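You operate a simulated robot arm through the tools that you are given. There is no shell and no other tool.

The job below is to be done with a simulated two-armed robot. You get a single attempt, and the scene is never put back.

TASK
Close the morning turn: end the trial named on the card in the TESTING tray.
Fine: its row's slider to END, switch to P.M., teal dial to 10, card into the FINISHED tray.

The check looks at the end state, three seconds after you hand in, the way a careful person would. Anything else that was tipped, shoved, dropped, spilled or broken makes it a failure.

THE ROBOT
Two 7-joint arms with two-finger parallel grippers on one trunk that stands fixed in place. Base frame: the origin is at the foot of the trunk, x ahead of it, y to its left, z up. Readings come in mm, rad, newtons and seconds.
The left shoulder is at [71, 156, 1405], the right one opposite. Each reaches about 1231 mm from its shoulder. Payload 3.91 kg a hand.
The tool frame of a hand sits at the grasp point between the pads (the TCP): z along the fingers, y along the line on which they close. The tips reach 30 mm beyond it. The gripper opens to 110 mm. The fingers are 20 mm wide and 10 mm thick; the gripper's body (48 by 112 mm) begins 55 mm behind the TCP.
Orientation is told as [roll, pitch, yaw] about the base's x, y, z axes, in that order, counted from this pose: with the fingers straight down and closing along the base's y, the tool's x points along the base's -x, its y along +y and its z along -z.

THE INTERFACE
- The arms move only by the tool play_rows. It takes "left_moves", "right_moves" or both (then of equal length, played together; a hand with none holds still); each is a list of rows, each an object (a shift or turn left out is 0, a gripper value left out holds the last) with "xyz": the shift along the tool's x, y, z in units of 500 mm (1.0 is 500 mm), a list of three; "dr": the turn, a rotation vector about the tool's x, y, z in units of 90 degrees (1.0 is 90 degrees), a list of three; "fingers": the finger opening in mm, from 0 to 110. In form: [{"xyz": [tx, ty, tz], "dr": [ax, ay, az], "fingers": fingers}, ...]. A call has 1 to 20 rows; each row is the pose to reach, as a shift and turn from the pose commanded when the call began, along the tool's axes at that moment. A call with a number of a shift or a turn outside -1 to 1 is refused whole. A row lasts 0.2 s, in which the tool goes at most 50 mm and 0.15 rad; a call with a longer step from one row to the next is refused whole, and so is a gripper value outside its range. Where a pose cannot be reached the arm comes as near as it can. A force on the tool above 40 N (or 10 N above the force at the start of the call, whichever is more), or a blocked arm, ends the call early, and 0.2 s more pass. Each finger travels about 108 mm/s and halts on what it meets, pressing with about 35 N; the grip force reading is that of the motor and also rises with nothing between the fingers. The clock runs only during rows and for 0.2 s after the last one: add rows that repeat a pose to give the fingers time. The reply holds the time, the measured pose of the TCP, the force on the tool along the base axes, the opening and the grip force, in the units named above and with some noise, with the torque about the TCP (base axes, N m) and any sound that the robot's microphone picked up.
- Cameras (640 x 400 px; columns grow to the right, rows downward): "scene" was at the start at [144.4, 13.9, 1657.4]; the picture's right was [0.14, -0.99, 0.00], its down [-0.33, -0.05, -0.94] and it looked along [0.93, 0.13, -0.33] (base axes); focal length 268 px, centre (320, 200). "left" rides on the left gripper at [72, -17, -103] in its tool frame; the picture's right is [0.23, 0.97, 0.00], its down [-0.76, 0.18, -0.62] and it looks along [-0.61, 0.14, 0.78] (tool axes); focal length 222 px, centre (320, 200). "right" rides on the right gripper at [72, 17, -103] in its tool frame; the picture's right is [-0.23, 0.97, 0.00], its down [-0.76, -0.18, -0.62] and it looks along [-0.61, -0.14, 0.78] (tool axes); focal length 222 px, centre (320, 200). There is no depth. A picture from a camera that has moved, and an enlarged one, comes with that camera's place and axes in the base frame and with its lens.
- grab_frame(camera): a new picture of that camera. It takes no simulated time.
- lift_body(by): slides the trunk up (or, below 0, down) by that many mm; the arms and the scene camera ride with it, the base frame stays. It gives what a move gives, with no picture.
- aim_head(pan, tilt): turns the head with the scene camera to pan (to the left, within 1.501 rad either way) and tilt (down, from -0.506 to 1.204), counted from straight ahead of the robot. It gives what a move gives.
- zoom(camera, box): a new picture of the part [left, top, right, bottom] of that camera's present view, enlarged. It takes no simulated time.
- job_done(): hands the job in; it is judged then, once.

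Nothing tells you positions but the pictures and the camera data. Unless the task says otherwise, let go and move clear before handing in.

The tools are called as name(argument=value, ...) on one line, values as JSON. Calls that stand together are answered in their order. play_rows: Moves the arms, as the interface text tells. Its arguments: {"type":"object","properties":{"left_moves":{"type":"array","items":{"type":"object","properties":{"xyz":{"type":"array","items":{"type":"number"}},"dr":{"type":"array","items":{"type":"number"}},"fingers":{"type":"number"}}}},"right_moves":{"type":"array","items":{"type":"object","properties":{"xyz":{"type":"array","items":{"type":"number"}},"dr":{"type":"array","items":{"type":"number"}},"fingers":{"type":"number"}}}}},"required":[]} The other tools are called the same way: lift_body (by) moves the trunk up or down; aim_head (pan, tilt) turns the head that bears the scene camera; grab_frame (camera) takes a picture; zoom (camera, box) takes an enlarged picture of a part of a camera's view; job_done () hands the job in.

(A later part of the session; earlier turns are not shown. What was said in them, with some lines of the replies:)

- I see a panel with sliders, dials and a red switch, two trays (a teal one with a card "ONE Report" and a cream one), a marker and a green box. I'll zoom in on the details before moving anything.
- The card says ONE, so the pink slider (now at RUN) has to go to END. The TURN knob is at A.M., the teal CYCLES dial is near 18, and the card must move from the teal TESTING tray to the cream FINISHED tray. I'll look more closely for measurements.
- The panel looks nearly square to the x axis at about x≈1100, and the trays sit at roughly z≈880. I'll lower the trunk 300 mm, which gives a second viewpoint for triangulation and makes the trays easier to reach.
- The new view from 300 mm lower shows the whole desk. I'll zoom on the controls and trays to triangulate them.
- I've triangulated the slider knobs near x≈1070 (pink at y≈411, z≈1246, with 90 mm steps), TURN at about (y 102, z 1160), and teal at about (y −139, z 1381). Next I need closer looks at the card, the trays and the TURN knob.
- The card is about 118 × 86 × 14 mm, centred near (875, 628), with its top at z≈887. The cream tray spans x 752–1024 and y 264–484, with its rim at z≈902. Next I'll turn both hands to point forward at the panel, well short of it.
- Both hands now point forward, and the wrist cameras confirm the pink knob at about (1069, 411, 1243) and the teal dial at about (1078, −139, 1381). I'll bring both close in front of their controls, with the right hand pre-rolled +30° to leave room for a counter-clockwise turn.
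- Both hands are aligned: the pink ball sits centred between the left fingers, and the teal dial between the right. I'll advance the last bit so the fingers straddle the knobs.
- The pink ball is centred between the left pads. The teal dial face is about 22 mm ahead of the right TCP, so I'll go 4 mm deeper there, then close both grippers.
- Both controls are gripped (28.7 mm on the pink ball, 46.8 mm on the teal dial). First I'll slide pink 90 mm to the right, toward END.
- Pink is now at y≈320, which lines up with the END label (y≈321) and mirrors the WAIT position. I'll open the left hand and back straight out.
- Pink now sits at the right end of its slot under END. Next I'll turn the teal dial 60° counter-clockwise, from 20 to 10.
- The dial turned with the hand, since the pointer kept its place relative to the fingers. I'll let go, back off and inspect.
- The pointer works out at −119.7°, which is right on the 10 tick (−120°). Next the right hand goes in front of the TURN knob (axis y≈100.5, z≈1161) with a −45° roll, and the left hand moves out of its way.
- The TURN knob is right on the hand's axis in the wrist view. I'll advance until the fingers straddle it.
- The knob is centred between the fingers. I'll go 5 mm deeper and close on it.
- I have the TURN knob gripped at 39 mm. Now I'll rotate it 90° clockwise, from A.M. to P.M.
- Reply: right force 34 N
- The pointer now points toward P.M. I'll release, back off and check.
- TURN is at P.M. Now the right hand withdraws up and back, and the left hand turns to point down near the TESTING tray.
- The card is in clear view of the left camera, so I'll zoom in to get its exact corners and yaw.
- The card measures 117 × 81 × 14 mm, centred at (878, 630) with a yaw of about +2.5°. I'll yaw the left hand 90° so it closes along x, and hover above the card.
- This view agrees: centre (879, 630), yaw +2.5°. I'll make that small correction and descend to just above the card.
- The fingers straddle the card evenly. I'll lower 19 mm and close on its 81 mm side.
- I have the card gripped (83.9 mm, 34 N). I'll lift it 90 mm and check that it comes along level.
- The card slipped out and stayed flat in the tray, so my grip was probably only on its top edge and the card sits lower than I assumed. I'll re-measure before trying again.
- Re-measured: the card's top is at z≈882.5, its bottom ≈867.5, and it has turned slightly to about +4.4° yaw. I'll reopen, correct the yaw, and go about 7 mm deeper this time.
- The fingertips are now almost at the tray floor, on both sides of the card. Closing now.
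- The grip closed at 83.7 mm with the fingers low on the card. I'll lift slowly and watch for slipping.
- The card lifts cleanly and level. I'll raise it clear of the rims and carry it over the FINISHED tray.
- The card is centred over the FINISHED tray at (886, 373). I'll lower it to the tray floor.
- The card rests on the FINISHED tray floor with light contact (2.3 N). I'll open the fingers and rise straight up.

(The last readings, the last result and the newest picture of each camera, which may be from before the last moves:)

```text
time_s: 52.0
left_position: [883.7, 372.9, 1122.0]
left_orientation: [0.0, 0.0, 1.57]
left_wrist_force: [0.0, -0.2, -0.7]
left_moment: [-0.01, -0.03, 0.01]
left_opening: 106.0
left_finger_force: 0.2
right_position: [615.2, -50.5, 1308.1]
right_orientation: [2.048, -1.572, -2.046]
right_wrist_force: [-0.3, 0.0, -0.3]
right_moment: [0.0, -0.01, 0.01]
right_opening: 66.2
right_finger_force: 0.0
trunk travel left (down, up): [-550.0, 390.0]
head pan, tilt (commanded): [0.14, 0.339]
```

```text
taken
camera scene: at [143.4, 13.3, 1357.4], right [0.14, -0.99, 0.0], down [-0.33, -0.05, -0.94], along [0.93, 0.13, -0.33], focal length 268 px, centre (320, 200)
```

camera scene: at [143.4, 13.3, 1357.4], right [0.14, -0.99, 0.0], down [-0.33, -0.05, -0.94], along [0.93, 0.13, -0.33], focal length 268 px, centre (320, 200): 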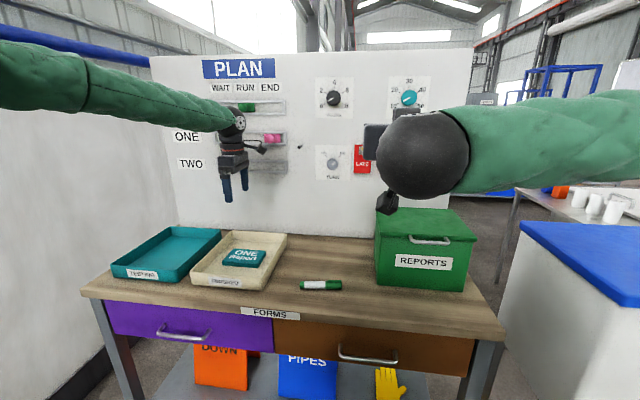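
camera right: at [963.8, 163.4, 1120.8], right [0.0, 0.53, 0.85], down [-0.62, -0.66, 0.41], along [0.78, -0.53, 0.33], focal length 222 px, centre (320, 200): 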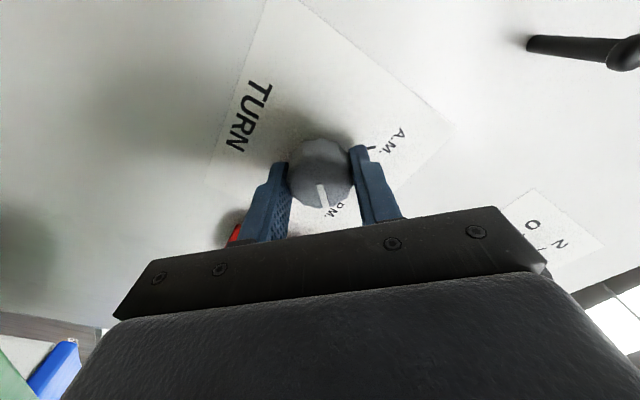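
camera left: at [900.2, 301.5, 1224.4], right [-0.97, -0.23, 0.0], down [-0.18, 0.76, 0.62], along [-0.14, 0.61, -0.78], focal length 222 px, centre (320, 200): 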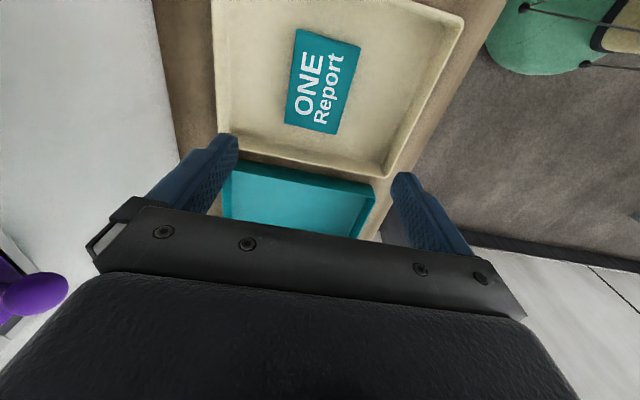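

The card lies flat in the FINISHED tray. I'll pull both arms back out of the way for a full final check.

play_rows(left_moves=[{"xyz": [-0.02, 0.06, -0.02]}, {"xyz": [-0.04, 0.12, -0.04]}, {"xyz": [-0.06, 0.18, -0.06]}, {"xyz": [-0.08, 0.24, -0.08]}, {"xyz": [-0.1, 0.3, -0.1]}, {"xyz": [-0.12, 0.36, -0.12]}, {"xyz": [-0.14, 0.42, -0.14]}, {"xyz": [-0.16, 0.48, -0.16]}], right_moves=[{"xyz": [0, -0.05, -0.02]}, {"xyz": [0, -0.1, -0.04]}, {"xyz": [0, -0.15, -0.06]}, {"xyz": [0, -0.2, -0.08]}, {"xyz": [0, -0.25, -0.1]}, {"xyz": [0, -0.3, -0.12]}, {"xyz": [0, -0.35, -0.14]}, {"xyz": [0, -0.4, -0.16]}])

grab_frame(camera="scene")

zoom(camera="scene", box=[160, 50, 320, 180])

zoom(camera="scene", box=[305, 70, 445, 185])

zoom(camera="scene", box=[100, 200, 350, 320])

```text
time_s: 53.8
left_position: [644.2, 451.9, 1200.6]
left_orientation: [-0.002, -0.002, 1.569]
left_wrist_force: [-0.9, -0.2, -0.2]
left_moment: [0.01, -0.07, 0.01]
left_opening: 106.1
left_finger_force: 0.1
right_position: [577.0, -250.4, 1340.7]
right_orientation: [2.679, -1.571, -2.68]
right_wrist_force: [-1.0, 0.5, -0.2]
right_moment: [-0.01, 0.02, 0.03]
right_opening: 65.9
right_finger_force: 0.1
right hand out of reach, approached as far as the arm can: row 4, 5, 6, 7, 8
trunk travel left (down, up): [-550.0, 390.0]
head pan, tilt (commanded): [0.14, 0.339]
```

```text
taken
camera scene: at [141.8, 13.2, 1357.7], right [0.14, -0.99, 0.0], down [-0.33, -0.05, -0.94], along [0.93, 0.13, -0.33], focal length 268 px, centre (320, 200)
```

scene: 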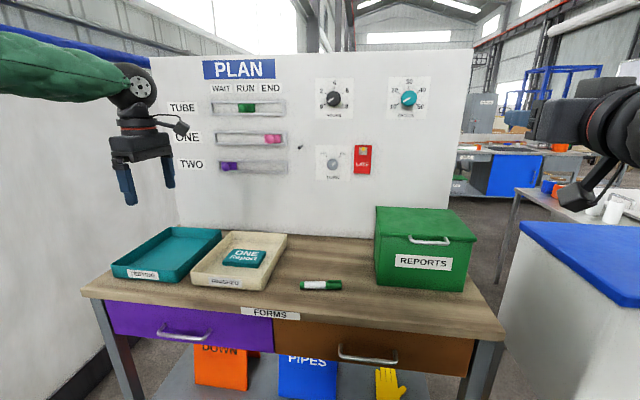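

```text
3.08 times, centred on (240, 115) of scene
camera zoom: at [141.8, 13.2, 1357.7], right [0.14, -0.99, 0.0], down [-0.33, -0.05, -0.94], along [0.93, 0.13, -0.33], focal length 825 px, centre (566, 462)
```

zoom: 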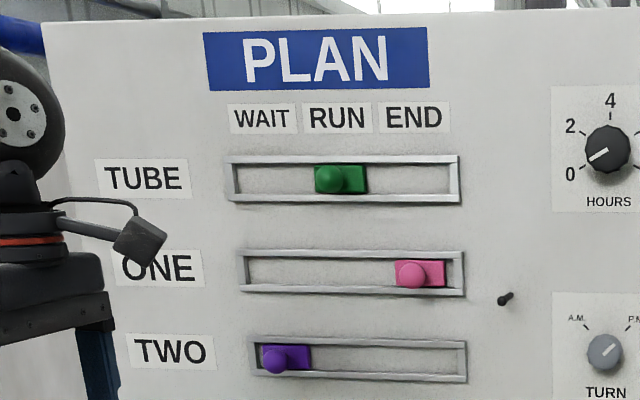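

```text
3.48 times, centred on (375, 128) of scene
camera zoom: at [141.8, 13.2, 1357.7], right [0.14, -0.99, 0.0], down [-0.33, -0.05, -0.94], along [0.93, 0.13, -0.33], focal length 932 px, centre (129, 452)
```

zoom: 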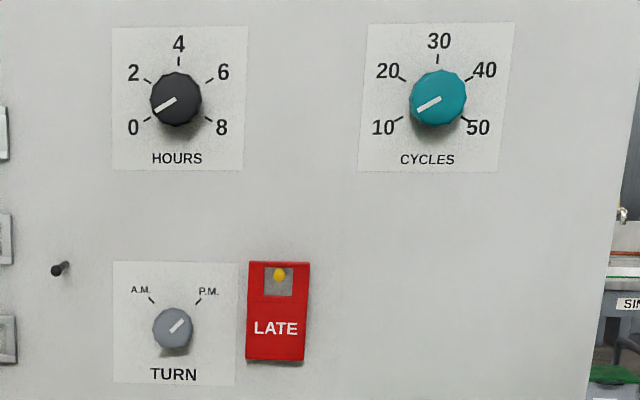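

```text
2.56 times, centred on (225, 260) of scene
camera zoom: at [141.8, 13.2, 1357.7], right [0.14, -0.99, 0.0], down [-0.33, -0.05, -0.94], along [0.93, 0.13, -0.33], focal length 686 px, centre (563, 46)
```

zoom: 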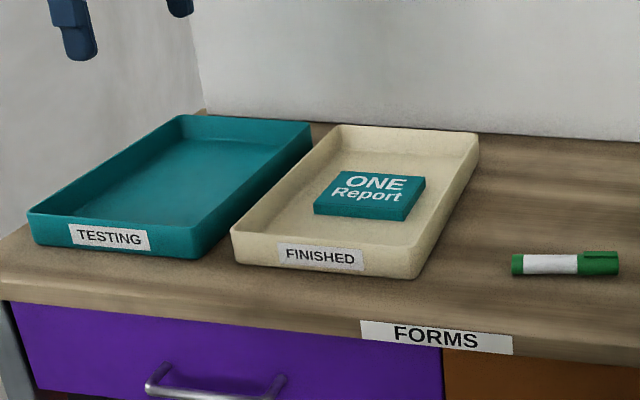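

Final check before handing in:
- **Slider:** ONE's pink slider is at END; TUBE and TWO are unchanged.
- **Switch:** TURN points at P.M.
- **Dial:** teal CYCLES points at 10.
- **Card:** it lies flat in the FINISHED tray.
- **Everything else:** HOURS, LATE, the marker, the box and the trays look undisturbed.

Both hands are empty and clear, so I'm handing in now.

job_done()

```text
The job is handed in.
```

The morning turn is closed, and I've handed the job in. The card in the TESTING tray named trial ONE. In the last pictures before handing in:

- **Slider:** ONE's pink slider is at END, within about 2 mm of the label's centre. TUBE and TWO were not touched.
- **Switch:** the TURN knob points at P.M.
- **Dial:** the teal CYCLES dial points at 10.
- **Card:** it lies flat in the FINISHED tray.

The card slipped out of the gripper on the first lift. It stayed flat in the TESTING tray and turned about 2°, and the second, deeper grip carried it across without trouble. Nothing else looked moved, and both hands were empty and clear of the desk and panel. I haven't seen the result of the check.
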